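You operate a simulated robot arm through the tools that you are given. There is no shell and no other tool. Be economical: measure what you need, move in short steps, check, and stop when the job is done.

Carry out the task below with a simulated two-armed robot. There is one attempt and no reset: what you move stays moved.

TASK
Pick up the soft brush with one hand, pass it to the other hand and put it on the green counter mat.

The check looks at the end state, three seconds after you hand in, the way a careful person would. Anything else that was tipped, shoved, dropped, spilled or broken makes it a failure.

THE ROBOT
Two 7-joint arms with three-finger grippers on one trunk, on a base that drives. Base frame: it is fixed to the floor where the robot stands at the start and does not move with it; the origin is under the middle of the robot, x ahead of it, y to its left, z up. Readings come in m, degrees, newtons and seconds.
The left shoulder is at the start at [0.03, 0.124, 1.008], the right one opposite. With the tool pointing down near the work surface each hand reaches from about 0.1 to 0.78 m from the robot's upright axis, wherever it stands, measured 20 degrees to its own side. Places, roughly: green counter mat (22x22 cm) [0.68, 1.26, 0.8]. Payload 2.2 kg a hand.
The tool frame of a hand sits at the grasp point between the pads (the TCP): z along the fingers, y along the line on which they close. The tips reach 0.028 m beyond it. The gripper opens to 0.102 m. The gripper's body begins 0.071 m behind the TCP.
Orientation is told as [roll, pitch, yaw] about the base's x, y, z axes, in that order, counted from this pose: with the fingers straight down and closing along the base's y, the tool's x points along the base's -x, its y along +y and its z along -z.

THE INTERFACE
- The arms move only by the tool jog_arm. It takes "left_rows", "right_rows" or both (then of equal length, played together; a hand with none holds still); each is a list of rows, each a list of 7 numbers: the shift along the tool's x, y, z in m, then the turn, a rotation vector about the tool's x, y, z in degrees, then the finger opening in m, from 0 to 0.102. In form: [[tx, ty, tz, wx, wy, wz, grip], ...]. A call has 1 to 20 rows; each row is the pose to reach, as a shift and turn from the pose commanded when the call began, along the tool's axes at that moment. Rows are played at 5 a second. More than 0.05 m and 8.6 degrees between two rows, or a gripper value outside its range, and nothing of the call is played. A pose out of reach is approached as far as the arm can. The call stops where the force on the tool passes 40 N (or 10 N more than at its start, if that is more) or the arm is blocked; 0.2 s more then pass. The fingers move at their own pace and stop on an object; they squeeze with about 28 N. The grip force told is the motor's: it shows also when the fingers shut on nothing. Time passes only in rows, and 0.2 s behind the last, so rows that repeat a pose let the fingers close. The reply holds the time, the measured pose of the TCP, the force on the tool along the base axes, the opening and the grip force, in the units named above and with some noise, with the torque about the TCP (base axes, N m) and any sound that the robot's microphone picked up.
- Cameras (640 x 400 px; columns grow to the right, rows downward): "scene" is now at [0.0438, -0.019, 1.7206]; the picture's right is [-0.25, -0.97, 0.00], its down [-0.75, 0.19, -0.63] and it looks along [0.61, -0.16, -0.78] (base axes); focal length 267 px, centre (320, 200). "left" rides on the left gripper at [0.072, 0.038, -0.086] in its tool frame; the picture's right is [-0.47, 0.89, 0.00], its down [-0.60, -0.32, -0.73] and it looks along [-0.65, -0.34, 0.68] (tool axes); focal length 256 px, centre (320, 200). "right" rides on the right gripper at [0.069, 0.044, -0.086] in its tool frame; the picture's right is [-0.53, 0.85, 0.00], its down [-0.58, -0.36, -0.73] and it looks along [-0.62, -0.39, 0.68] (tool axes); focal length 256 px, centre (320, 200). There is no depth. A picture from a camera that has moved, and an enlarged one, comes with that camera's place and axes in the base frame and with its lens.
- snapshot(camera): a new picture of that camera. It takes no simulated time.
- slide_trunk(by): slides the trunk up (or, below 0, down) by that many m; the arms and the scene camera ride with it, the base frame stays. It gives what a move gives, with no picture.
- base_move(legs): drives the robot by 1 to 6 legs, each [ahead, left, turn to the left] in m, m and degrees, along the robot's own axes; the way and the turn of a leg run together, so that a leg with both is an arc; at most 1.5 m and 180 degrees a leg. The arms and the cameras ride along, it lands a little off, and it stops where it bumps. It gives what a move gives.
- pan_tilt(pan, tilt): turns the head with the scene camera to pan (to the left, within 143 degrees either way) and tilt (down, from -29 to 69), counted from straight ahead of the robot. It gives what a move gives.
- close_up(camera, box): a new picture of the part [left, top, right, bottom] of that camera's present view, enlarged. It takes no simulated time.
- close_job(): hands the job in; it is judged then, once.

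Go step by step. Nothing tells you exact positions but the pictures and the camera data: compare them with the known pose of the tool, close in by small moves and look again before you grip or let go. The budget is 120 turns and 108 pictures, counting those below and the enlarged ones. Unless the task says otherwise, let go and move clear before handing in, and close with one line.

The tools are called after "Call:" as name(argument=value, ...) on one line, values as JSON. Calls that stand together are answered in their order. jog_arm: Moves the arms, as the interface text tells. Its arguments: {"type":"object","properties":{"left_rows":{"type":"array","items":{"type":"array","items":{"type":"number"}}},"right_rows":{"type":"array","items":{"type":"array","items":{"type":"number"}}}},"required":[]} The other tools are called the same way: slide_trunk (by) slides the trunk up or down; base_move (legs) drives the base; pan_tilt (pan, tilt) turns the head that bears the scene camera; snapshot (camera) takes a picture; close_up (camera, box) takes an enlarged picture of a part of a camera's view; close_job () hands the job in.

At the start:

```text
time_s: 0.0
left_position: [0.5553, 0.0671, 1.0712]
left_orientation: [0.0, 0.0, 0.0]
left_ft_force: [-0.1, -0.6, 1.1]
left_ft_torque: [0.03, 0.02, 0.0]
left_grip_width: 0.1024
left_gripper_force: 0.0
right_position: [0.359, -0.3388, 1.1057]
right_orientation: [-0.1, 0.0, 0.0]
right_ft_force: [-0.1, -0.3, -0.5]
right_ft_torque: [-0.01, 0.02, 0.01]
right_grip_width: 0.1019
right_gripper_force: 0.1
trunk travel left (down, up): [-0.25, 0.29]
robot x, y, heading: [-0.0013, 0.0008, 0.3]
head pan, tilt: [-14.5, 50.9]
```

scene: 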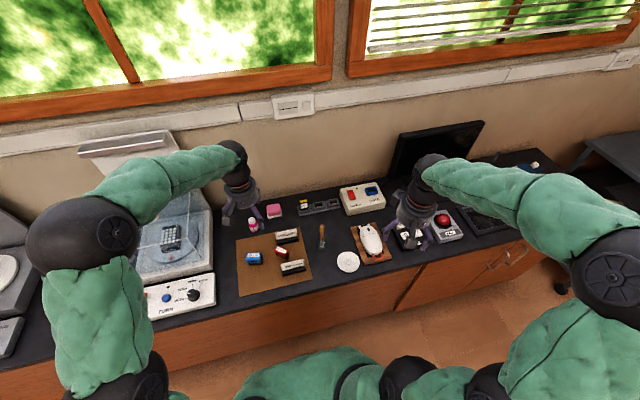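
right: 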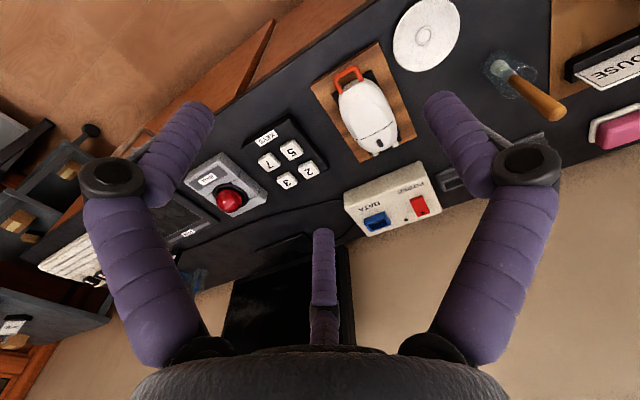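
left: 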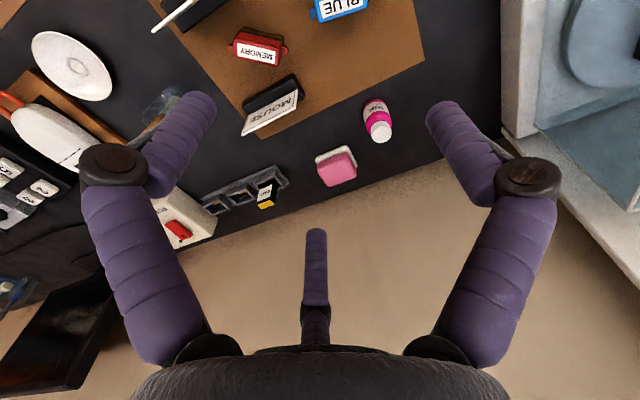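

I see a desk with a brush-like item (wooden handle, bluish bristles) around scene pixel (322,236). I'll look closer at it and at the rest of the desk.

Call:
close_up(camera="scene", box=[220, 180, 420, 305])

Call:
close_up(camera="right", box=[420, 20, 620, 145])

Call:
pan_tilt(pan=50, tilt=40)

Call:
snapshot(camera="scene")

```text
3.20 times, centred on (320, 242) of scene
camera zoom: at [0.0438, -0.019, 1.7206], right [-0.25, -0.97, 0.0], down [-0.75, 0.19, -0.63], along [0.61, -0.16, -0.78], focal length 854 px, centre (320, 64)
```

zoom: 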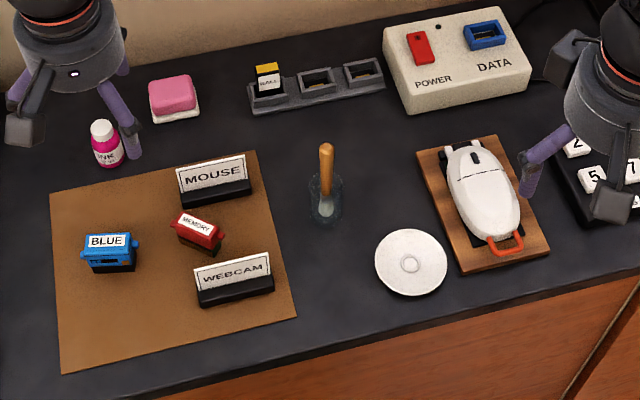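

```text
3.20 times, centred on (520, 82) of right
camera zoom: at [0.2898, -0.2958, 1.192], right [0.53, 0.85, 0.0], down [0.58, -0.36, 0.73], along [0.62, -0.39, -0.68], focal length 819 px, centre (-320, 576)
```

zoom: 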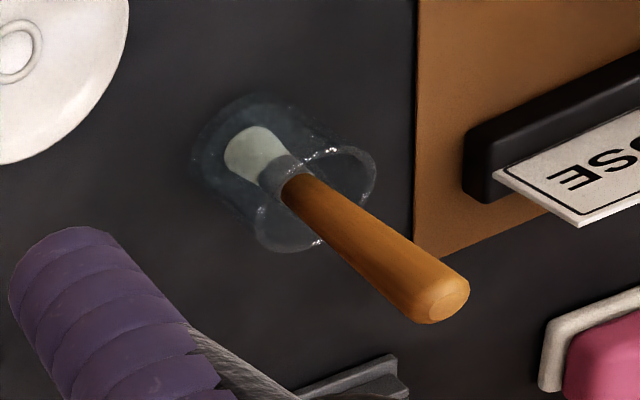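

```text
time_s: 1.4
left_position: [0.5552, 0.0668, 1.0717]
left_orientation: [0.0, 0.1, 0.1]
left_ft_force: [-0.5, -0.1, -0.3]
left_ft_torque: [0.01, 0.01, -0.02]
left_grip_width: 0.1019
left_gripper_force: 0.1
right_position: [0.3596, -0.338, 1.1068]
right_orientation: [0.0, 0.0, 0.1]
right_ft_force: [-0.1, 0.4, 0.6]
right_ft_torque: [0.01, 0.0, 0.04]
right_grip_width: 0.1022
right_gripper_force: 0.1
trunk travel left (down, up): [-0.25, 0.29]
robot x, y, heading: [-0.0015, 0.002, 0.2]
head pan, tilt: [50.0, 40.0]
```

```text
102 pictures are left
camera scene: at [0.0248, 0.0652, 1.736], right [0.77, -0.64, 0.0], down [-0.41, -0.49, -0.77], along [0.49, 0.59, -0.64], focal length 267 px, centre (320, 200)
```

scene: 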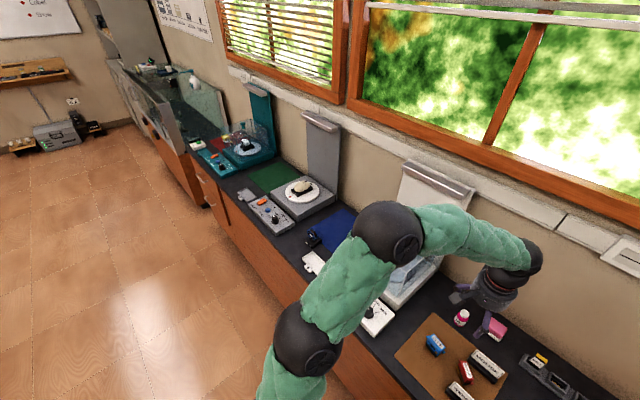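

The brush stands, handle up, in a small glass cup. From two views the handle tip is at about [0.537, -0.156, 0.944]. I'll bring the open right hand above it, then look again.

Call:
jog_arm(right_rows=[[-0.025, 0.026, 0, 0, 0, 0, 0.102], [-0.05, 0.052, 0, 0, 0, 0, 0.102], [-0.075, 0.078, 0, 0, 0, 0, 0.102], [-0.1, 0.104, 0, 0, 0, 0, 0.102], [-0.125, 0.13, 0, 0, 0, 0, 0.102], [-0.15, 0.156, 0.02, 0, 0, 0, 0.102], [-0.178, 0.182, 0.04, 0, 0, 0, 0.102], [-0.178, 0.182, 0.06, 0, 0, 0, 0.102], [-0.178, 0.182, 0.06, 0, 0, 0, 0.102]])

Call:
pan_tilt(pan=-14, tilt=55)

Call:
snapshot(camera="right")

Call:
close_up(camera="scene", box=[240, 120, 400, 220])

Call:
snapshot(camera="left")

```text
time_s: 3.4
left_position: [0.555, 0.0669, 1.0715]
left_orientation: [-0.1, 0.0, 0.0]
left_ft_force: [0.2, -0.1, 0.1]
left_ft_torque: [0.0, 0.02, 0.0]
left_grip_width: 0.1021
left_gripper_force: 0.1
right_position: [0.5385, -0.1559, 1.0439]
right_orientation: [0.0, 0.0, 0.0]
right_ft_force: [-0.1, 0.6, -0.1]
right_ft_torque: [-0.05, -0.01, -0.03]
right_grip_width: 0.102
right_gripper_force: 0.0
trunk travel left (down, up): [-0.25, 0.29]
robot x, y, heading: [-0.0016, 0.0028, -0.3]
head pan, tilt: [50.0, 40.0]
```

```text
time_s: 4.7
left_position: [0.5553, 0.0671, 1.071]
left_orientation: [0.1, 0.0, 0.0]
left_ft_force: [0.4, 0.2, 0.5]
left_ft_torque: [-0.04, -0.02, -0.05]
left_grip_width: 0.1021
left_gripper_force: 0.0
right_position: [0.5377, -0.1557, 1.0435]
right_orientation: [-0.1, 0.0, 0.0]
right_ft_force: [0.7, 0.0, -0.8]
right_ft_torque: [0.0, 0.01, -0.01]
right_grip_width: 0.1017
right_gripper_force: 0.0
trunk travel left (down, up): [-0.25, 0.29]
robot x, y, heading: [-0.002, -0.0008, -0.0]
head pan, tilt: [-14.0, 55.0]
```

```text
101 pictures are left
camera right: at [0.4682, -0.1129, 1.1298], right [0.53, 0.85, 0.0], down [0.58, -0.36, 0.73], along [0.62, -0.39, -0.68], focal length 256 px, centre (320, 200)
```

right: 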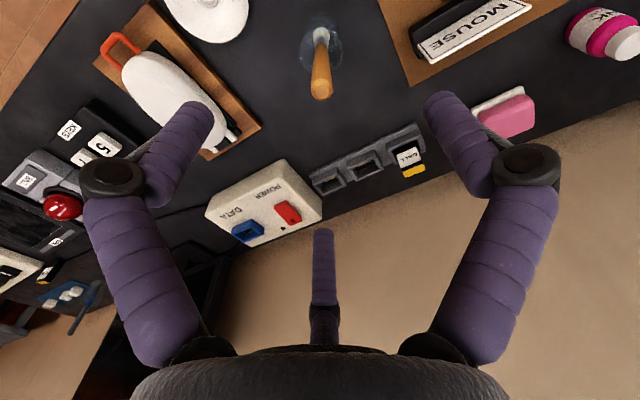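

```text
4.00 times, centred on (320, 170) of scene
camera zoom: at [0.0402, -0.0172, 1.7153], right [-0.24, -0.97, 0.0], down [-0.8, 0.2, -0.57], along [0.56, -0.14, -0.82], focal length 1067 px, centre (320, 320)
```

zoom: 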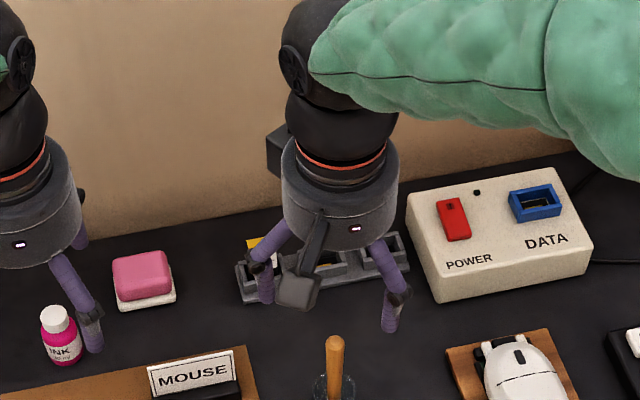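

```text
99 pictures are left
camera left: at [0.4836, 0.1052, 1.1562], right [0.46, 0.89, 0.0], down [0.6, -0.32, 0.73], along [0.65, -0.34, -0.68], focal length 256 px, centre (320, 200)
```

left: 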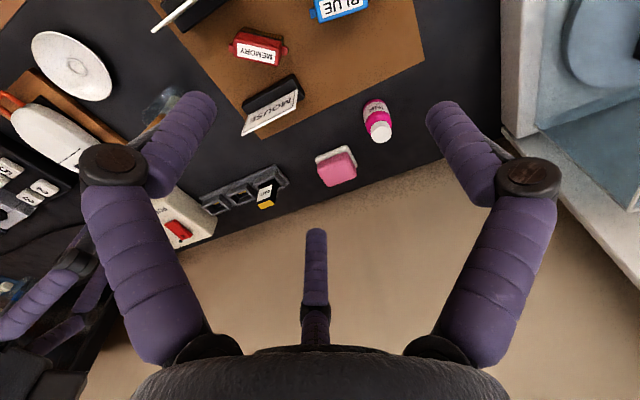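

The right hand is lined up over the handle (tip at about [0.538, -0.156, 0.944]). I'll go down part way and check.

Call:
jog_arm(right_rows=[[0, 0, 0.03, 0, 0, 0, 0.102], [0, 0, 0.06, 0, 0, 0, 0.102], [0, 0, 0.085, 0, 0, 0, 0.102], [0, 0, 0.085, 0, 0, 0, 0.102]])

Call:
snapshot(camera="right")

Call:
close_up(camera="scene", box=[240, 140, 400, 240])

```text
time_s: 5.7
left_position: [0.5554, 0.0666, 1.0708]
left_orientation: [0.0, 0.0, -0.1]
left_ft_force: [0.3, -0.6, 0.0]
left_ft_torque: [0.0, -0.04, 0.0]
left_grip_width: 0.1019
left_gripper_force: 0.0
right_position: [0.5377, -0.1574, 0.959]
right_orientation: [0.0, 0.0, 0.1]
right_ft_force: [-0.4, 1.2, -0.1]
right_ft_torque: [0.02, 0.0, 0.0]
right_grip_width: 0.1021
right_gripper_force: 0.0
trunk travel left (down, up): [-0.25, 0.29]
robot x, y, heading: [-0.0022, 0.0007, 0.0]
head pan, tilt: [-14.0, 55.0]
```

```text
98 pictures are left
camera right: at [0.4664, -0.1132, 1.0451], right [0.53, 0.85, 0.0], down [0.58, -0.37, 0.73], along [0.62, -0.39, -0.68], focal length 256 px, centre (320, 200)
```

right: 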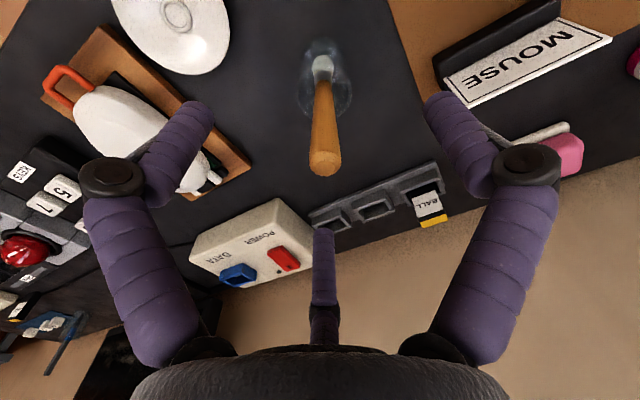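

```text
4.00 times, centred on (320, 190) of scene
camera zoom: at [0.0396, -0.0171, 1.7153], right [-0.24, -0.97, 0.0], down [-0.79, 0.2, -0.57], along [0.56, -0.14, -0.82], focal length 1067 px, centre (320, 240)
```

zoom: 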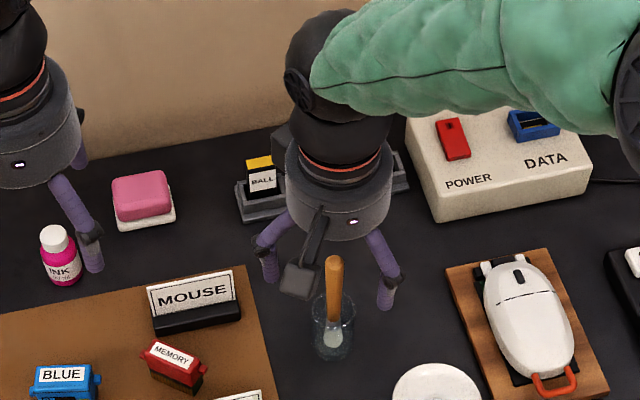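

The handle sits centred between the fingers, about 2 mm toward +y. I'll lower to a TCP height of about 0.928 and close.

Call:
jog_arm(right_rows=[[0, 0.002, 0.015, 0, 0, 0, 0.102], [0, 0.002, 0.031, 0, 0, 0, 0.102], [0, 0.002, 0.031, 0, 0, 0, 0.06], [0, 0.002, 0.031, 0, 0, 0, 0.03], [0, 0.002, 0.031, 0, 0, 0, 0.0], [0, 0.002, 0.031, 0, 0, 0, 0.0], [0, 0.002, 0.031, 0, 0, 0, 0.0]])

Call:
snapshot(camera="right")

Call:
close_up(camera="scene", box=[240, 140, 400, 240])

```text
time_s: 7.3
left_position: [0.5566, 0.0668, 1.071]
left_orientation: [-0.1, 0.0, 0.0]
left_ft_force: [0.8, 0.7, 0.5]
left_ft_torque: [-0.03, 0.02, 0.01]
left_grip_width: 0.1018
left_gripper_force: 0.0
right_position: [0.5376, -0.1548, 0.9275]
right_orientation: [0.0, 0.0, 0.0]
right_ft_force: [-0.3, -0.1, -0.3]
right_ft_torque: [0.0, 0.0, -0.02]
right_grip_width: 0.0138
right_gripper_force: 27.7
trunk travel left (down, up): [-0.25, 0.29]
robot x, y, heading: [-0.0007, -0.0006, 0.1]
head pan, tilt: [-14.0, 55.0]
```

```text
96 pictures are left
camera right: at [0.4678, -0.112, 1.0139], right [0.53, 0.85, 0.0], down [0.58, -0.36, 0.73], along [0.62, -0.39, -0.68], focal length 256 px, centre (320, 200)
```

right: 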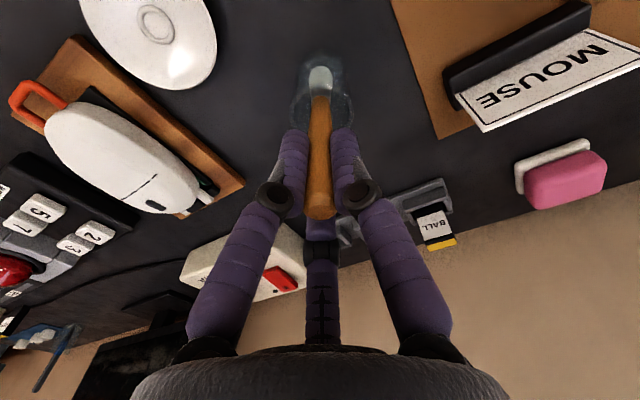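

```text
4.00 times, centred on (320, 190) of scene
camera zoom: at [0.0401, -0.0173, 1.7153], right [-0.24, -0.97, 0.0], down [-0.79, 0.2, -0.57], along [0.56, -0.14, -0.82], focal length 1067 px, centre (320, 240)
```

zoom: 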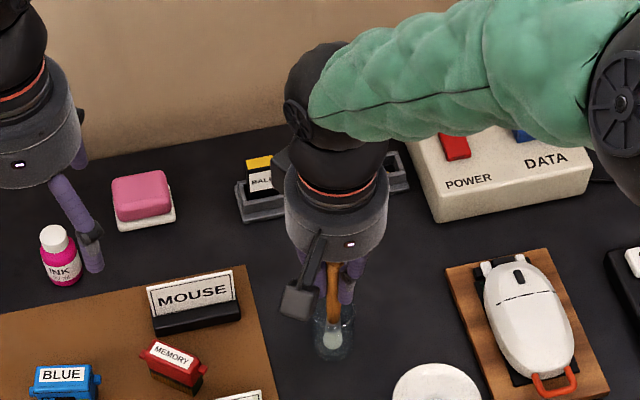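

The grip holds at 13.8 mm width. I'll lift slowly straight up and check that the cup stays put.

Call:
jog_arm(right_rows=[[0, 0, -0.008, 0, 0, 0, 0], [0, 0, -0.016, 0, 0, 0, 0], [0, 0, -0.024, 0, 0, 0, 0], [0, 0, -0.032, 0, 0, 0, 0], [0, 0, -0.032, 0, 0, 0, 0]])

Call:
snapshot(camera="right")

Call:
close_up(camera="scene", box=[240, 140, 400, 240])

```text
time_s: 8.5
left_position: [0.5562, 0.068, 1.0708]
left_orientation: [-0.1, 0.0, 0.0]
left_ft_force: [-0.4, 0.3, -0.2]
left_ft_torque: [-0.01, 0.0, 0.01]
left_grip_width: 0.1018
left_gripper_force: 0.1
right_position: [0.5388, -0.1535, 0.9617]
right_orientation: [-0.1, 0.0, -0.1]
right_ft_force: [-0.3, 0.4, -0.7]
right_ft_torque: [-0.01, -0.02, 0.01]
right_grip_width: 0.014
right_gripper_force: 28.7
trunk travel left (down, up): [-0.25, 0.29]
robot x, y, heading: [0.0037, 0.0003, -0.2]
head pan, tilt: [-14.0, 55.0]
```

```text
94 pictures are left
camera right: at [0.4689, -0.1114, 1.0478], right [0.53, 0.85, 0.0], down [0.58, -0.36, 0.73], along [0.62, -0.39, -0.68], focal length 256 px, centre (320, 200)
```

right: 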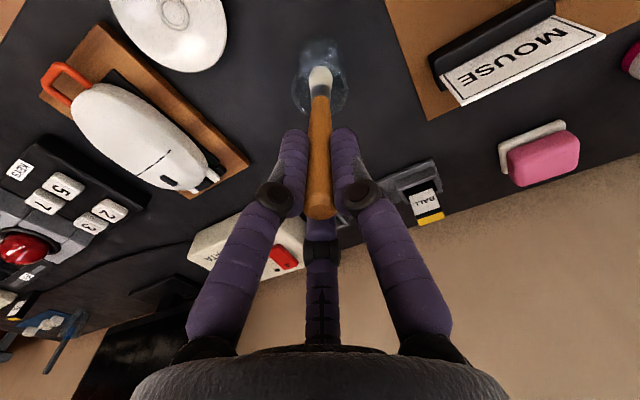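

```text
4.00 times, centred on (320, 190) of scene
camera zoom: at [0.0403, -0.0173, 1.7153], right [-0.24, -0.97, 0.0], down [-0.8, 0.2, -0.57], along [0.56, -0.14, -0.82], focal length 1067 px, centre (320, 240)
```

zoom: 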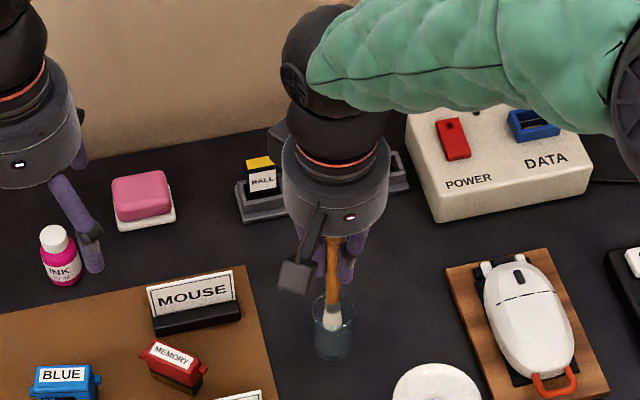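

The cup stays on the counter and the brush is sliding out. I'll lift it well clear.

Call:
jog_arm(right_rows=[[0, 0, -0.01, 0, 0, 0, 0], [0, 0, -0.02, 0, 0, 0, 0], [0, 0, -0.035, 0, 0, 0, 0], [0, 0, -0.05, 0, 0, 0, 0], [0, 0, -0.07, 0, 0, 0, 0], [0, 0, -0.095, 0, 0, 0, 0], [0, 0, -0.12, 0, 0, 0, 0], [0, 0, -0.15, 0, 0, 0, 0], [0, 0, -0.18, 0, 0, 0, 0], [0, 0, -0.18, 0, 0, 0, 0]])

Call:
snapshot(camera="right")

Call:
snapshot(camera="left")

Call:
snapshot(camera="scene")

```text
time_s: 10.7
left_position: [0.5571, 0.0672, 1.0716]
left_orientation: [0.0, 0.0, 0.1]
left_ft_force: [-0.1, 0.6, 0.3]
left_ft_torque: [0.0, 0.0, 0.0]
left_grip_width: 0.102
left_gripper_force: 0.1
right_position: [0.5357, -0.1558, 1.1425]
right_orientation: [-0.1, 0.1, 0.1]
right_ft_force: [-0.5, -0.4, 0.3]
right_ft_torque: [0.01, 0.01, -0.01]
right_grip_width: 0.014
right_gripper_force: 27.3
trunk travel left (down, up): [-0.25, 0.29]
robot x, y, heading: [-0.0007, -0.0004, 0.0]
head pan, tilt: [-14.0, 55.0]
```

```text
92 pictures are left
camera right: at [0.4659, -0.1143, 1.228], right [0.53, 0.85, 0.0], down [0.58, -0.36, 0.73], along [0.62, -0.39, -0.68], focal length 256 px, centre (320, 200)
```

right: 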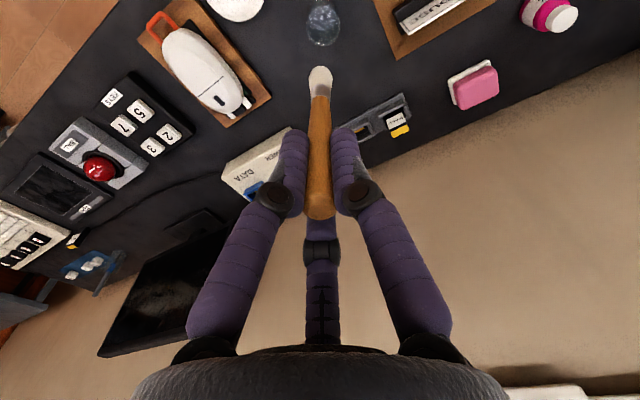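

```text
91 pictures are left
camera left: at [0.4838, 0.1052, 1.1561], right [0.46, 0.89, 0.0], down [0.6, -0.32, 0.73], along [0.65, -0.34, -0.68], focal length 256 px, centre (320, 200)
```

left: 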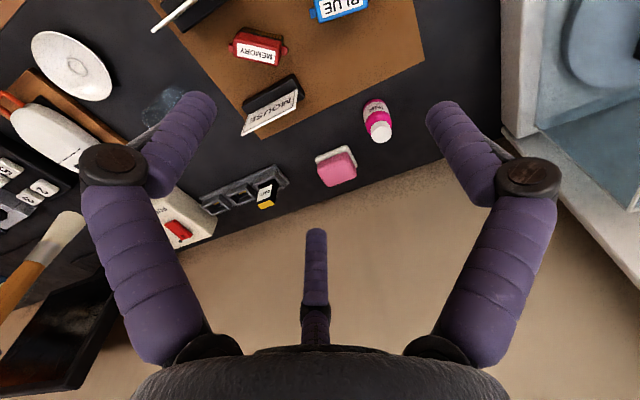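

```text
90 pictures are left
camera scene: at [0.0405, -0.0173, 1.7153], right [-0.24, -0.97, 0.0], down [-0.8, 0.2, -0.57], along [0.56, -0.14, -0.82], focal length 267 px, centre (320, 200)
```

scene: 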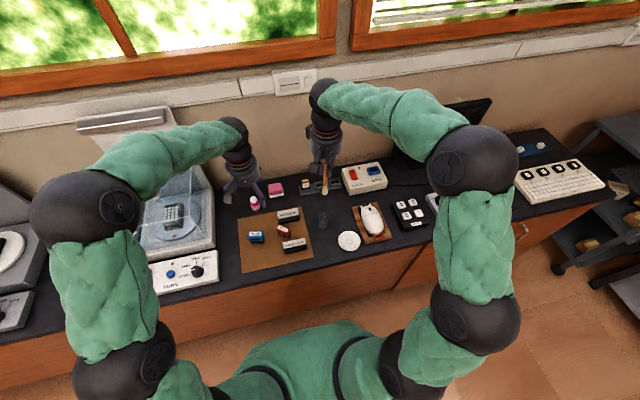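

The brush is free and the cup is upright. For the hand-over I'll tilt the right hand 45° so the bristles point down-left, and bring the left hand in perpendicular to it. The left hand moves and yaws first.

Call:
jog_arm(left_rows=[[0.0069, 0.0139, -0.0136, 0, 0, 8.2, 0.102], [0.0138, 0.0278, -0.0271, 0, 0, 16.4, 0.102], [0.0207, 0.0417, -0.0407, 0, 0, 24.6, 0.102], [0.0276, 0.0556, -0.0542, 0, 0, 32.8, 0.102], [0.0345, 0.0695, -0.0678, 0, 0, 41.0, 0.102], [0.0414, 0.0834, -0.0813, 0, 0, 49.2, 0.102], [0.0483, 0.0973, -0.0949, 0, 0, 57.4, 0.102], [0.0552, 0.1112, -0.1084, 0, 0, 65.6, 0.102], [0.0621, 0.1251, -0.122, 0, 0, 73.8, 0.102], [0.069, 0.139, -0.1355, 0, 0, 82.0, 0.102], [0.076, 0.153, -0.149, 0, 0, 90, 0.102], [0.076, 0.153, -0.149, 0, 0, 90, 0.102]])

Call:
jog_arm(left_rows=[[0, 0, 0, 0, -7.5, 0, 0.102], [0, 0, 0, 0, -15, 0, 0.102], [0, 0, 0, 0, -22.5, 0, 0.102], [0, 0, 0, 0, -30, 0, 0.102], [0, 0, 0, 0, -37.5, 0, 0.102], [0, 0, 0, 0, -45, 0, 0.102], [0, 0, 0, 0, -45, 0, 0.102]])

Call:
snapshot(camera="scene")

```text
time_s: 13.3
left_position: [0.4806, 0.2199, 1.2198]
left_orientation: [0.0, 0.0, -90.2]
left_ft_force: [-0.2, 0.1, 0.1]
left_ft_torque: [0.02, 0.01, 0.0]
left_grip_width: 0.102
left_gripper_force: 0.1
right_position: [0.5356, -0.1582, 1.1407]
right_orientation: [0.1, -0.1, 0.0]
right_ft_force: [0.6, -0.1, -0.1]
right_ft_torque: [0.01, 0.0, -0.01]
right_grip_width: 0.014
right_gripper_force: 28.0
trunk travel left (down, up): [-0.25, 0.29]
robot x, y, heading: [0.0005, 0.0036, 0.3]
head pan, tilt: [-14.0, 55.0]
```

```text
time_s: 14.9
left_position: [0.479, 0.2194, 1.2198]
left_orientation: [-0.1, -45.2, -90.0]
left_ft_force: [0.4, -0.1, 0.6]
left_ft_torque: [0.0, 0.02, 0.01]
left_grip_width: 0.102
left_gripper_force: 0.0
right_position: [0.5346, -0.1585, 1.1432]
right_orientation: [0.0, 0.0, 0.0]
right_ft_force: [0.8, -0.8, -1.0]
right_ft_torque: [0.01, 0.0, -0.03]
right_grip_width: 0.014
right_gripper_force: 28.3
trunk travel left (down, up): [-0.25, 0.29]
robot x, y, heading: [0.0003, 0.0003, 0.0]
head pan, tilt: [-14.0, 55.0]
```

```text
89 pictures are left
camera scene: at [0.0398, -0.0177, 1.7153], right [-0.24, -0.97, 0.0], down [-0.79, 0.2, -0.57], along [0.56, -0.14, -0.82], focal length 267 px, centre (320, 200)
```

scene: 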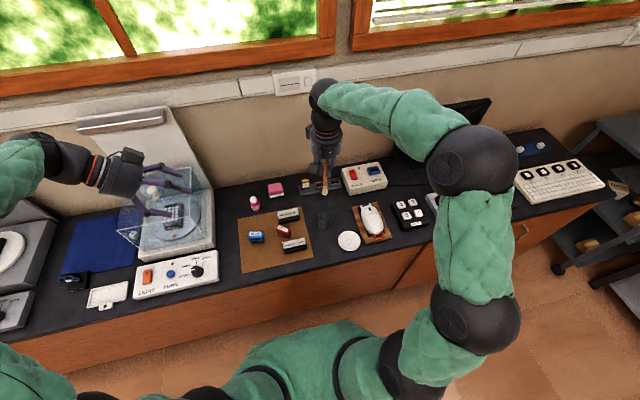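

The left hand points down-right as planned. Now I'll tilt the right hand and move it toward the middle.

Call:
jog_arm(right_rows=[[0.007, 0.012, -0.005, -5.6, 0, 0, 0], [0.014, 0.024, -0.01, -11.2, 0, 0, 0], [0.021, 0.036, -0.015, -16.9, 0, 0, 0], [0.028, 0.048, -0.02, -22.5, 0, 0, 0], [0.035, 0.06, -0.025, -28.1, 0, 0, 0], [0.042, 0.072, -0.03, -33.8, 0, 0, 0], [0.049, 0.084, -0.035, -39.4, 0, 0, 0], [0.055, 0.098, -0.038, -45, 0, 0, 0], [0.055, 0.098, -0.038, -45, 0, 0, 0]])

Call:
pan_tilt(pan=0, tilt=55)

Call:
snapshot(camera="scene")

Call:
snapshot(camera="left")

Call:
snapshot(camera="right")

```text
time_s: 16.9
left_position: [0.48, 0.2198, 1.2201]
left_orientation: [0.1, -45.0, -90.0]
left_ft_force: [-0.5, -0.9, -0.1]
left_ft_torque: [-0.01, 0.01, 0.02]
left_grip_width: 0.102
left_gripper_force: 0.0
right_position: [0.4823, -0.0565, 1.1805]
right_orientation: [45.1, 0.0, 0.0]
right_ft_force: [0.2, 0.6, -0.2]
right_ft_torque: [-0.02, 0.0, -0.01]
right_grip_width: 0.0138
right_gripper_force: 28.3
trunk travel left (down, up): [-0.25, 0.29]
robot x, y, heading: [0.0026, 0.0033, -0.0]
head pan, tilt: [-14.0, 55.0]
```

```text
time_s: 17.6
left_position: [0.4802, 0.2209, 1.218]
left_orientation: [0.0, -45.0, -90.0]
left_ft_force: [-0.9, -0.2, -1.0]
left_ft_torque: [0.0, -0.02, 0.01]
left_grip_width: 0.1021
left_gripper_force: 0.0
right_position: [0.4812, -0.0567, 1.1815]
right_orientation: [45.1, -0.1, 0.0]
right_ft_force: [-0.3, 0.2, 0.3]
right_ft_torque: [0.0, 0.01, 0.02]
right_grip_width: 0.014
right_gripper_force: 28.2
trunk travel left (down, up): [-0.25, 0.29]
robot x, y, heading: [0.0018, 0.0011, -0.1]
head pan, tilt: [0.0, 55.0]
```

```text
88 pictures are left
camera scene: at [0.0422, 0.0002, 1.7153], right [0.0, -1.0, 0.0], down [-0.82, 0.0, -0.57], along [0.57, 0.0, -0.82], focal length 267 px, centre (320, 200)
```

scene: 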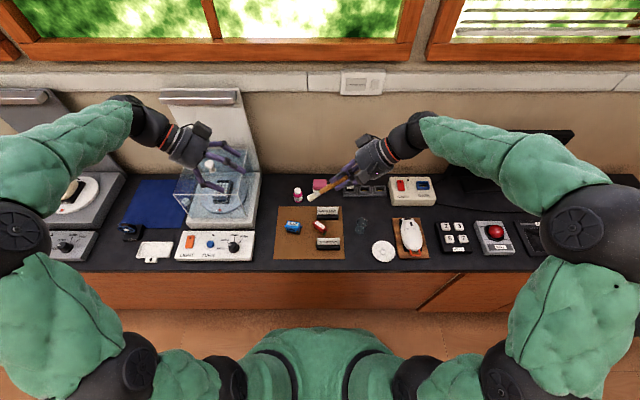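

```text
87 pictures are left
camera left: at [0.5183, 0.3318, 1.2285], right [0.89, -0.33, 0.33], down [-0.32, 0.09, 0.94], along [-0.34, -0.94, -0.02], focal length 256 px, centre (320, 200)
```

left: 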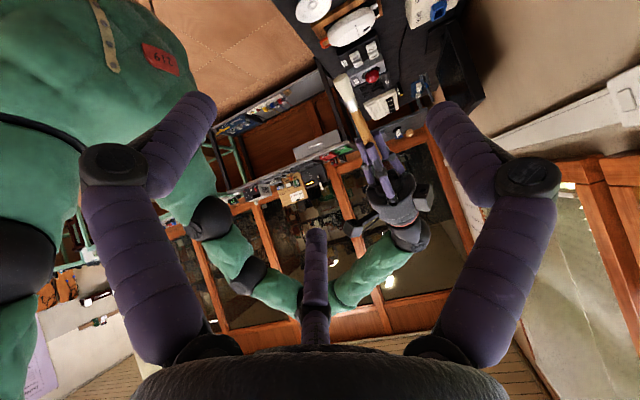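

```text
86 pictures are left
camera right: at [0.4122, -0.0876, 1.2723], right [0.53, 0.6, 0.6], down [0.58, -0.77, 0.26], along [0.62, 0.21, -0.76], focal length 256 px, centre (320, 200)
```

right: 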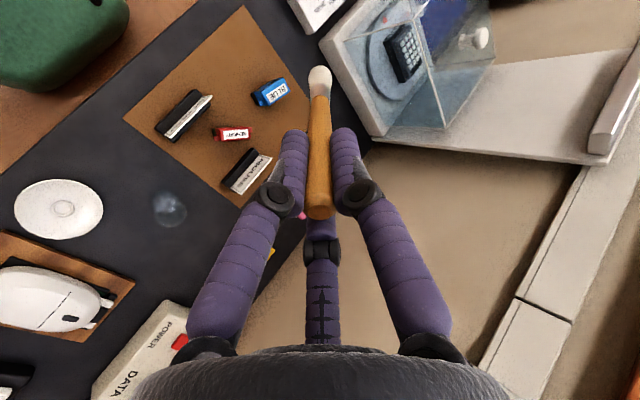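

The brush axis lies at x≈0.48 and its bristle tip is at about [0.485, 0.027, 1.09]. I'll move the left hand to a stand-off 10 cm out from the lower handle and look.

Call:
jog_arm(left_rows=[[-0.028, 0, 0.03, 0, 0, 0, 0.102], [-0.056, 0, 0.061, 0, 0, 0, 0.102], [-0.084, 0.001, 0.092, 0, 0, 0, 0.102], [-0.112, 0.001, 0.122, 0, 0, 0, 0.102], [-0.112, 0.001, 0.122, 0, 0, 0, 0.102]])

Call:
snapshot(camera="left")

Call:
close_up(camera="scene", box=[220, 100, 420, 225])

Call:
snapshot(camera="right")

```text
time_s: 18.9
left_position: [0.4818, 0.0554, 1.213]
left_orientation: [0.0, -45.1, -89.9]
left_ft_force: [-1.1, 0.2, 0.0]
left_ft_torque: [0.01, 0.02, -0.04]
left_grip_width: 0.1021
left_gripper_force: 0.1
right_position: [0.4815, -0.0557, 1.1801]
right_orientation: [45.0, -0.1, 0.0]
right_ft_force: [0.1, -0.4, 0.1]
right_ft_torque: [0.0, 0.0, 0.01]
right_grip_width: 0.0138
right_gripper_force: 27.5
trunk travel left (down, up): [-0.25, 0.29]
robot x, y, heading: [0.0023, 0.0015, 0.3]
head pan, tilt: [0.0, 55.0]
```

```text
85 pictures are left
camera left: at [0.5204, 0.167, 1.222], right [0.89, -0.33, 0.33], down [-0.32, 0.09, 0.94], along [-0.34, -0.94, -0.02], focal length 256 px, centre (320, 200)
```

left: 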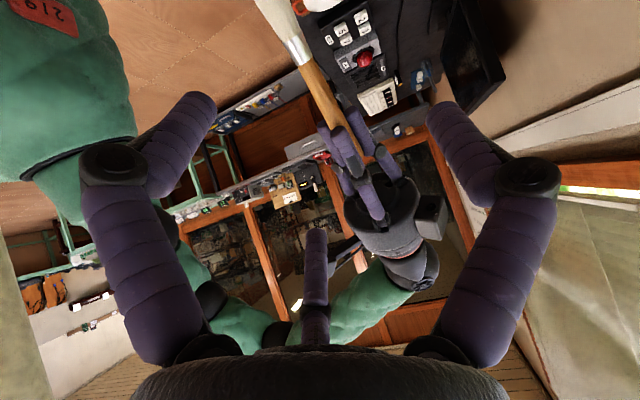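

```text
3.20 times, centred on (320, 162) of scene
camera zoom: at [0.042, 0.001, 1.7153], right [0.0, -1.0, 0.0], down [-0.82, 0.0, -0.57], along [0.57, 0.0, -0.82], focal length 854 px, centre (320, 320)
```

zoom: 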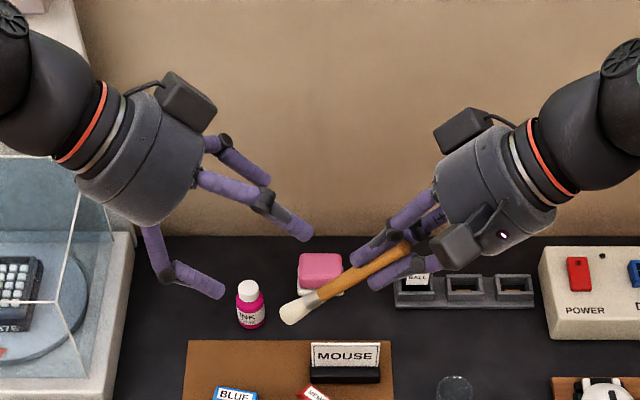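

```text
83 pictures are left
camera right: at [0.4121, -0.0869, 1.2724], right [0.53, 0.6, 0.6], down [0.58, -0.77, 0.26], along [0.62, 0.21, -0.76], focal length 256 px, centre (320, 200)
```

right: 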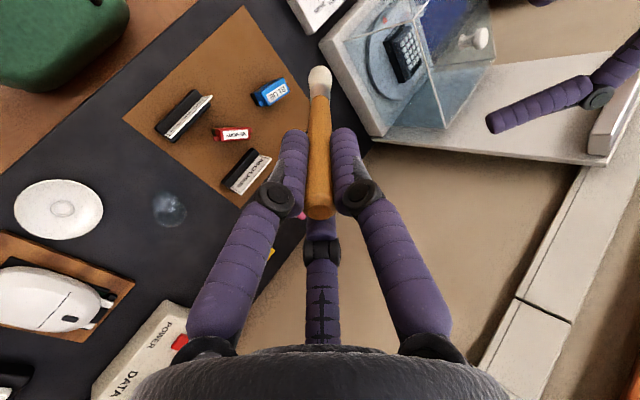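

A stubby third prong on the left hand faces the right hand, so clearance would be tight. I'll turn the right hand 90° about its own finger axis so its fingers open along base x, clear of the left hand, and then look again.

Call:
jog_arm(right_rows=[[0, 0, 0, 0, 0, 8.2, 0], [0, 0, 0, 0, 0, 16.4, 0], [0, 0, 0, 0, 0, 24.6, 0], [0, 0, 0, 0, 0, 32.8, 0], [0, 0, 0, 0, 0, 41, 0], [0, 0, 0, 0, 0, 49.2, 0], [0, 0, 0, 0, 0, 57.4, 0], [0, 0, 0, 0, 0, 65.6, 0], [0, 0, 0, 0, 0, 73.8, 0], [0, 0, 0, 0, 0, 82, 0], [0, 0, 0, 0, 0, 90, 0], [0, 0, 0, 0, 0, 90, 0]])

Call:
snapshot(camera="left")

Call:
close_up(camera="scene", box=[220, 100, 420, 225])

Call:
snapshot(camera="right")

```text
time_s: 21.4
left_position: [0.4823, 0.0547, 1.2131]
left_orientation: [-0.1, -45.1, -90.0]
left_ft_force: [0.4, -0.3, 0.0]
left_ft_torque: [-0.02, -0.03, 0.01]
left_grip_width: 0.102
left_gripper_force: 0.0
right_position: [0.4816, -0.0569, 1.1794]
right_orientation: [-0.2, 45.0, -90.2]
right_ft_force: [-0.2, -0.2, 0.1]
right_ft_torque: [-0.01, 0.01, -0.01]
right_grip_width: 0.0137
right_gripper_force: 28.1
trunk travel left (down, up): [-0.25, 0.29]
robot x, y, heading: [0.0001, 0.0005, 0.2]
head pan, tilt: [0.0, 55.0]
```

```text
82 pictures are left
camera left: at [0.5206, 0.1668, 1.222], right [0.89, -0.33, 0.33], down [-0.32, 0.09, 0.94], along [-0.34, -0.94, -0.02], focal length 256 px, centre (320, 200)
```

left: 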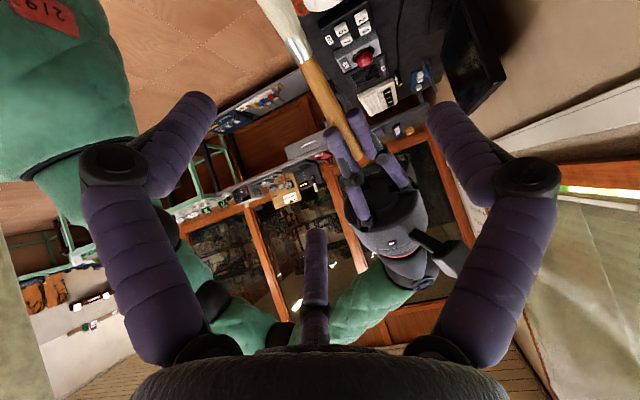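

```text
3.20 times, centred on (320, 162) of scene
camera zoom: at [0.0422, 0.0002, 1.7153], right [0.0, -1.0, 0.0], down [-0.82, 0.0, -0.57], along [0.57, 0.0, -0.82], focal length 854 px, centre (320, 320)
```

zoom: 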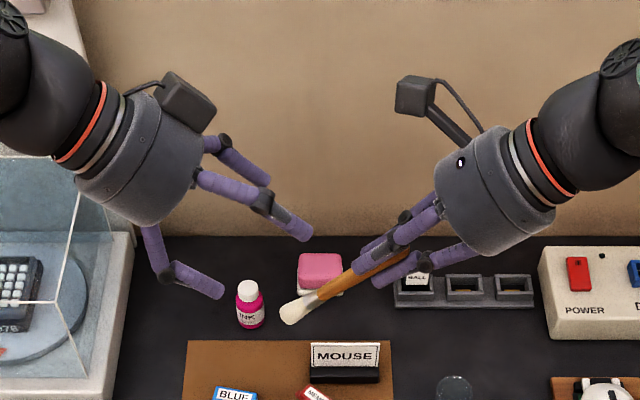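

```text
80 pictures are left
camera right: at [0.5256, -0.0694, 1.2892], right [0.84, -0.38, -0.38], down [-0.37, -0.92, 0.11], along [-0.39, 0.05, -0.92], focal length 256 px, centre (320, 200)
```

right: 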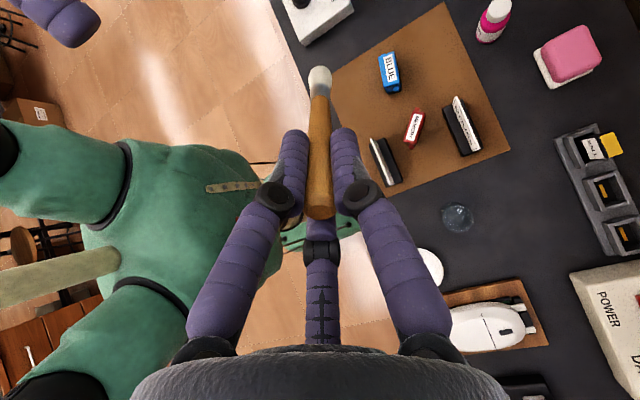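

Now there's good clearance. I'll advance the left hand 6 cm along its fingers, aiming about 7 cm down the brush from the right TCP, and check.

Call:
jog_arm(left_rows=[[0.007, 0.001, 0.015, 0, 0, 0, 0.102], [0.0148, 0.002, 0.03, 0, 0, 0, 0.102], [0.0148, 0.003, 0.045, 0, 0, 0, 0.102], [0.0148, 0.003, 0.06, 0, 0, 0, 0.102], [0.0148, 0.003, 0.06, 0, 0, 0, 0.102]])

Call:
snapshot(camera="left")

Call:
close_up(camera="scene", box=[220, 100, 420, 225])

Call:
snapshot(camera="right")

```text
time_s: 22.6
left_position: [0.4855, 0.022, 1.1607]
left_orientation: [0.0, -45.0, -90.0]
left_ft_force: [0.2, 0.2, 0.2]
left_ft_torque: [0.01, 0.02, 0.0]
left_grip_width: 0.102
left_gripper_force: 0.1
right_position: [0.4815, -0.057, 1.1796]
right_orientation: [-0.1, 45.0, -90.0]
right_ft_force: [-0.4, -0.5, -0.4]
right_ft_torque: [0.02, 0.0, 0.01]
right_grip_width: 0.0138
right_gripper_force: 27.7
trunk travel left (down, up): [-0.25, 0.29]
robot x, y, heading: [-0.0, 0.0003, 0.0]
head pan, tilt: [0.0, 55.0]
```

```text
79 pictures are left
camera left: at [0.5232, 0.1345, 1.1683], right [0.89, -0.33, 0.33], down [-0.32, 0.09, 0.94], along [-0.34, -0.94, -0.02], focal length 256 px, centre (320, 200)
```

left: 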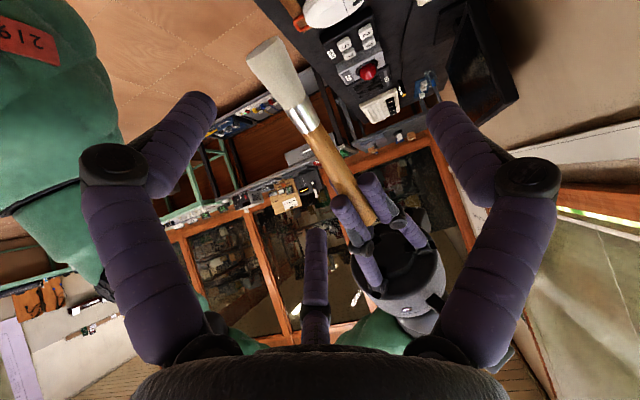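

```text
3.20 times, centred on (320, 162) of scene
camera zoom: at [0.042, 0.0003, 1.7153], right [0.0, -1.0, 0.0], down [-0.82, 0.0, -0.57], along [0.57, 0.0, -0.82], focal length 854 px, centre (320, 320)
```

zoom: 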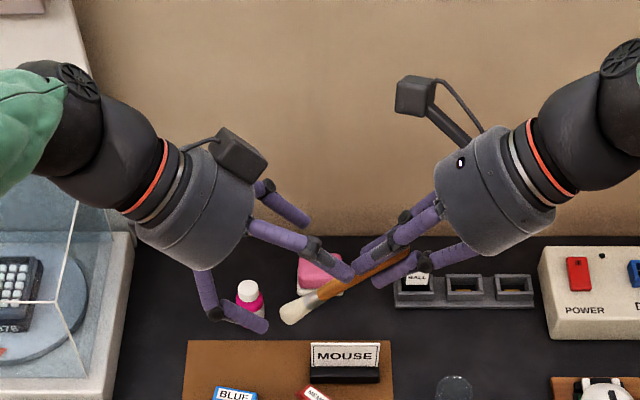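

```text
77 pictures are left
camera right: at [0.5253, -0.0693, 1.2895], right [0.85, -0.38, -0.38], down [-0.36, -0.92, 0.11], along [-0.39, 0.05, -0.92], focal length 256 px, centre (320, 200)
```

right: 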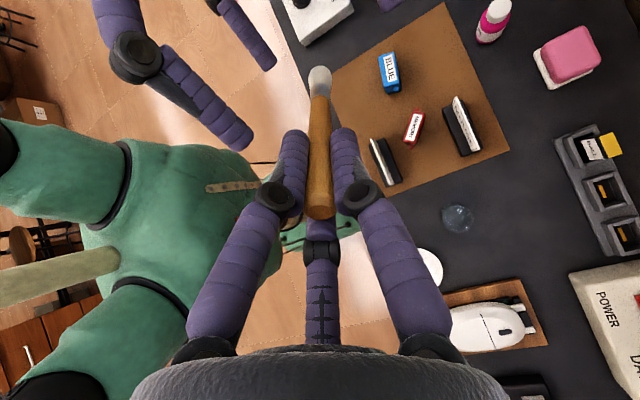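

The brush at the grip spot is at x≈0.4825, so I'll correct by 3 mm, advance the last 4 cm and check before closing.

Call:
jog_arm(left_rows=[[0, -0.003, 0.012, 0, 0, 0, 0.102], [0, -0.003, 0.024, 0, 0, 0, 0.102], [0, -0.003, 0.036, 0, 0, 0, 0.102], [0, -0.003, 0.042, 0, 0, 0, 0.102], [0, -0.003, 0.042, 0, 0, 0, 0.102]])

Call:
snapshot(camera="left")

Call:
close_up(camera="scene", box=[220, 100, 420, 225])

```text
time_s: 23.9
left_position: [0.4818, -0.0078, 1.1291]
left_orientation: [-0.1, -45.0, -90.1]
left_ft_force: [0.4, 0.7, 0.3]
left_ft_torque: [-0.01, 0.0, -0.01]
left_grip_width: 0.1019
left_gripper_force: 0.1
right_position: [0.4824, -0.0569, 1.1805]
right_orientation: [0.0, 45.1, -89.9]
right_ft_force: [-0.4, 1.6, 0.2]
right_ft_torque: [0.01, 0.0, -0.03]
right_grip_width: 0.014
right_gripper_force: 28.6
trunk travel left (down, up): [-0.25, 0.29]
robot x, y, heading: [0.0022, -0.0016, -0.3]
head pan, tilt: [0.0, 55.0]
```

```text
76 pictures are left
camera left: at [0.52, 0.1037, 1.138], right [0.89, -0.33, 0.33], down [-0.32, 0.09, 0.94], along [-0.34, -0.94, -0.02], focal length 256 px, centre (320, 200)
```

left: 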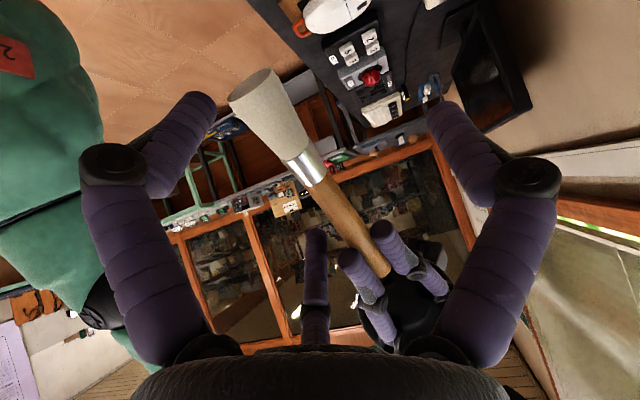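

```text
3.20 times, centred on (320, 162) of scene
camera zoom: at [0.0422, 0.0001, 1.7153], right [0.0, -1.0, 0.0], down [-0.82, 0.0, -0.57], along [0.57, 0.0, -0.82], focal length 854 px, centre (320, 320)
```

zoom: 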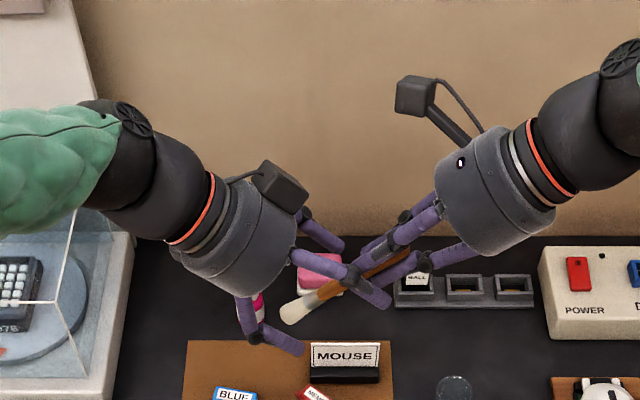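

The brush is centred, but the grip would land on the ferrule edge. I'll shift 7 mm up the handle and close the left fingers.

Call:
jog_arm(left_rows=[[-0.007, 0, 0, 0, 0, 0, 0.102], [-0.007, 0, 0, 0, 0, 0, 0.06], [-0.007, 0, 0, 0, 0, 0, 0.03], [-0.007, 0, 0, 0, 0, 0, 0.0], [-0.007, 0, 0, 0, 0, 0, 0.0], [-0.007, 0, 0, 0, 0, 0, 0.0]])

Call:
snapshot(camera="left")

Call:
snapshot(camera="right")

```text
time_s: 25.2
left_position: [0.4808, -0.0132, 1.1342]
left_orientation: [-0.2, -45.1, -90.0]
left_ft_force: [-21.3, -16.6, 11.2]
left_ft_torque: [0.15, -0.35, -0.38]
left_grip_width: 0.0177
left_gripper_force: 28.1
right_position: [0.4827, -0.056, 1.1802]
right_orientation: [0.1, 44.9, -89.9]
right_ft_force: [20.8, 16.3, -11.5]
right_ft_torque: [0.08, -0.58, -0.54]
right_grip_width: 0.0144
right_gripper_force: 28.6
trunk travel left (down, up): [-0.25, 0.29]
robot x, y, heading: [0.0009, -0.0017, 0.0]
head pan, tilt: [0.0, 55.0]
```

```text
74 pictures are left
camera left: at [0.5191, 0.099, 1.1431], right [0.89, -0.33, 0.33], down [-0.31, 0.09, 0.94], along [-0.34, -0.94, -0.02], focal length 256 px, centre (320, 200)
```

left: 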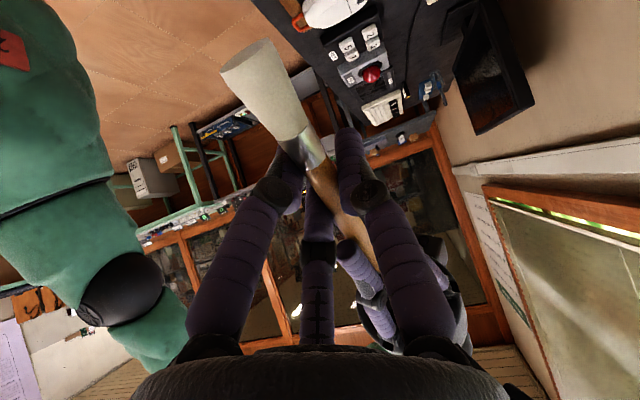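

```text
73 pictures are left
camera right: at [0.5259, -0.0691, 1.2892], right [0.85, -0.38, -0.38], down [-0.37, -0.92, 0.11], along [-0.39, 0.05, -0.92], focal length 256 px, centre (320, 200)
```

right: 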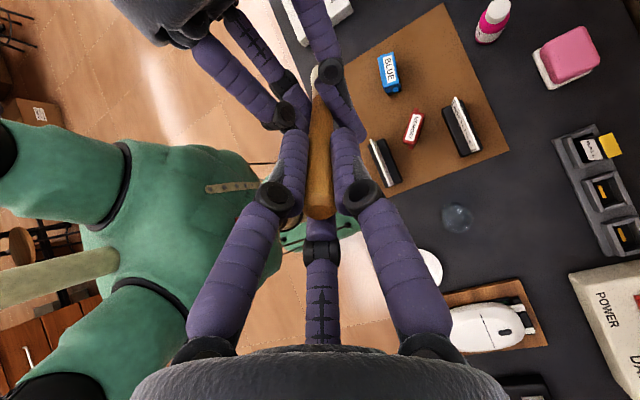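

Both hands hold the brush but strain against each other at about 20 N. I'll give a few mm with the left hand to relax that before letting go.

Call:
jog_arm(left_rows=[[-0.001, -0.0015, 0, 0, 0, 0, 0], [-0.002, -0.003, 0, 0, 0, 0, 0], [-0.002, -0.003, 0, 0, 0, 0, 0]])

```text
time_s: 26.1
left_position: [0.478, -0.012, 1.1359]
left_orientation: [0.0, -44.8, -90.0]
left_ft_force: [-0.2, -12.1, -9.5]
left_ft_torque: [0.44, -0.14, -0.24]
left_grip_width: 0.0168
left_gripper_force: 28.0
right_position: [0.4827, -0.0562, 1.1811]
right_orientation: [0.1, 45.1, -89.8]
right_ft_force: [0.0, 11.1, 8.7]
right_ft_torque: [0.46, 0.16, 0.17]
right_grip_width: 0.0141
right_gripper_force: 28.0
trunk travel left (down, up): [-0.25, 0.29]
robot x, y, heading: [0.0, -0.0028, 0.1]
head pan, tilt: [0.0, 55.0]
```

The strain is down and what remains is along the left finger axis. One more small give, then the right hand opens part way.

Call:
jog_arm(left_rows=[[0, 0, 0.001, 0, 0, 0, 0], [0, 0, 0.002, 0, 0, 0, 0], [0, 0, 0.002, 0, 0, 0, 0]])

Call:
jog_arm(right_rows=[[0, 0, 0, 0, 0, 0, 0.02], [0, 0, 0, 0, 0, 0, 0.035], [0, 0, 0, 0, 0, 0, 0.05], [0, 0, 0, 0, 0, 0, 0.05]])

Call:
snapshot(camera="left")

Call:
snapshot(camera="right")

```text
time_s: 26.9
left_position: [0.4795, -0.0131, 1.1361]
left_orientation: [0.1, -44.9, -90.0]
left_ft_force: [4.0, 5.2, -11.9]
left_ft_torque: [-0.03, -0.07, -0.19]
left_grip_width: 0.0165
left_gripper_force: 28.4
right_position: [0.4837, -0.0567, 1.18]
right_orientation: [0.1, 45.0, -89.9]
right_ft_force: [-4.6, -5.5, 12.5]
right_ft_torque: [0.33, 0.37, 0.38]
right_grip_width: 0.0139
right_gripper_force: 28.0
trunk travel left (down, up): [-0.25, 0.29]
robot x, y, heading: [0.0003, 0.0024, -0.1]
head pan, tilt: [0.0, 55.0]
```

```text
time_s: 27.9
left_position: [0.4779, -0.0142, 1.1356]
left_orientation: [0.0, -45.0, -90.0]
left_ft_force: [0.6, 0.3, 0.6]
left_ft_torque: [0.01, 0.02, 0.03]
left_grip_width: 0.0166
left_gripper_force: 28.3
right_position: [0.4832, -0.0565, 1.181]
right_orientation: [0.0, 45.0, -90.0]
right_ft_force: [0.4, -0.9, -0.7]
right_ft_torque: [-0.02, 0.01, 0.0]
right_grip_width: 0.0498
right_gripper_force: 0.1
trunk travel left (down, up): [-0.25, 0.29]
robot x, y, heading: [-0.0003, -0.0003, -0.0]
head pan, tilt: [0.0, 55.0]
```

```text
72 pictures are left
camera left: at [0.5161, 0.0978, 1.1445], right [0.89, -0.33, 0.33], down [-0.32, 0.09, 0.94], along [-0.34, -0.94, -0.02], focal length 256 px, centre (320, 200)
```

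left: 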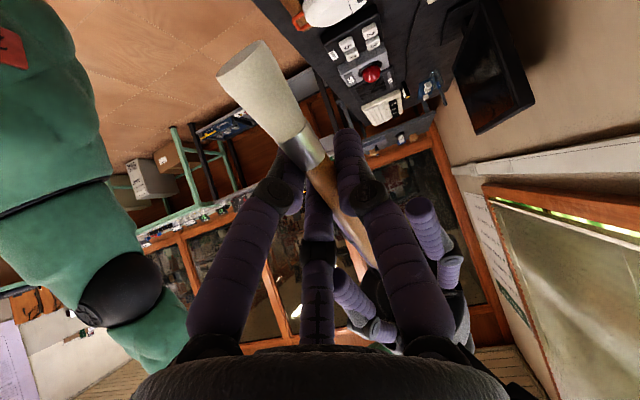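

```text
71 pictures are left
camera right: at [0.5255, -0.0694, 1.2894], right [0.85, -0.38, -0.38], down [-0.36, -0.92, 0.11], along [-0.39, 0.05, -0.92], focal length 256 px, centre (320, 200)
```

right: 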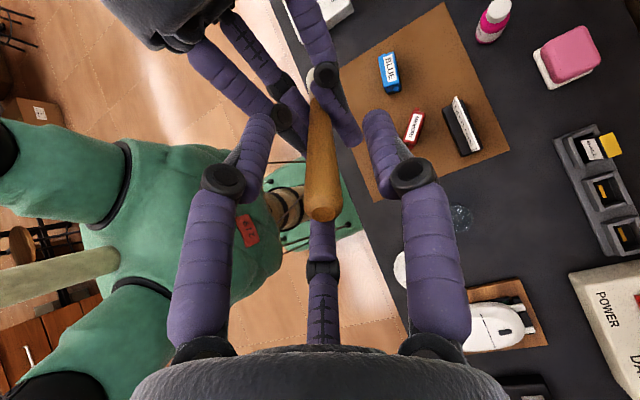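

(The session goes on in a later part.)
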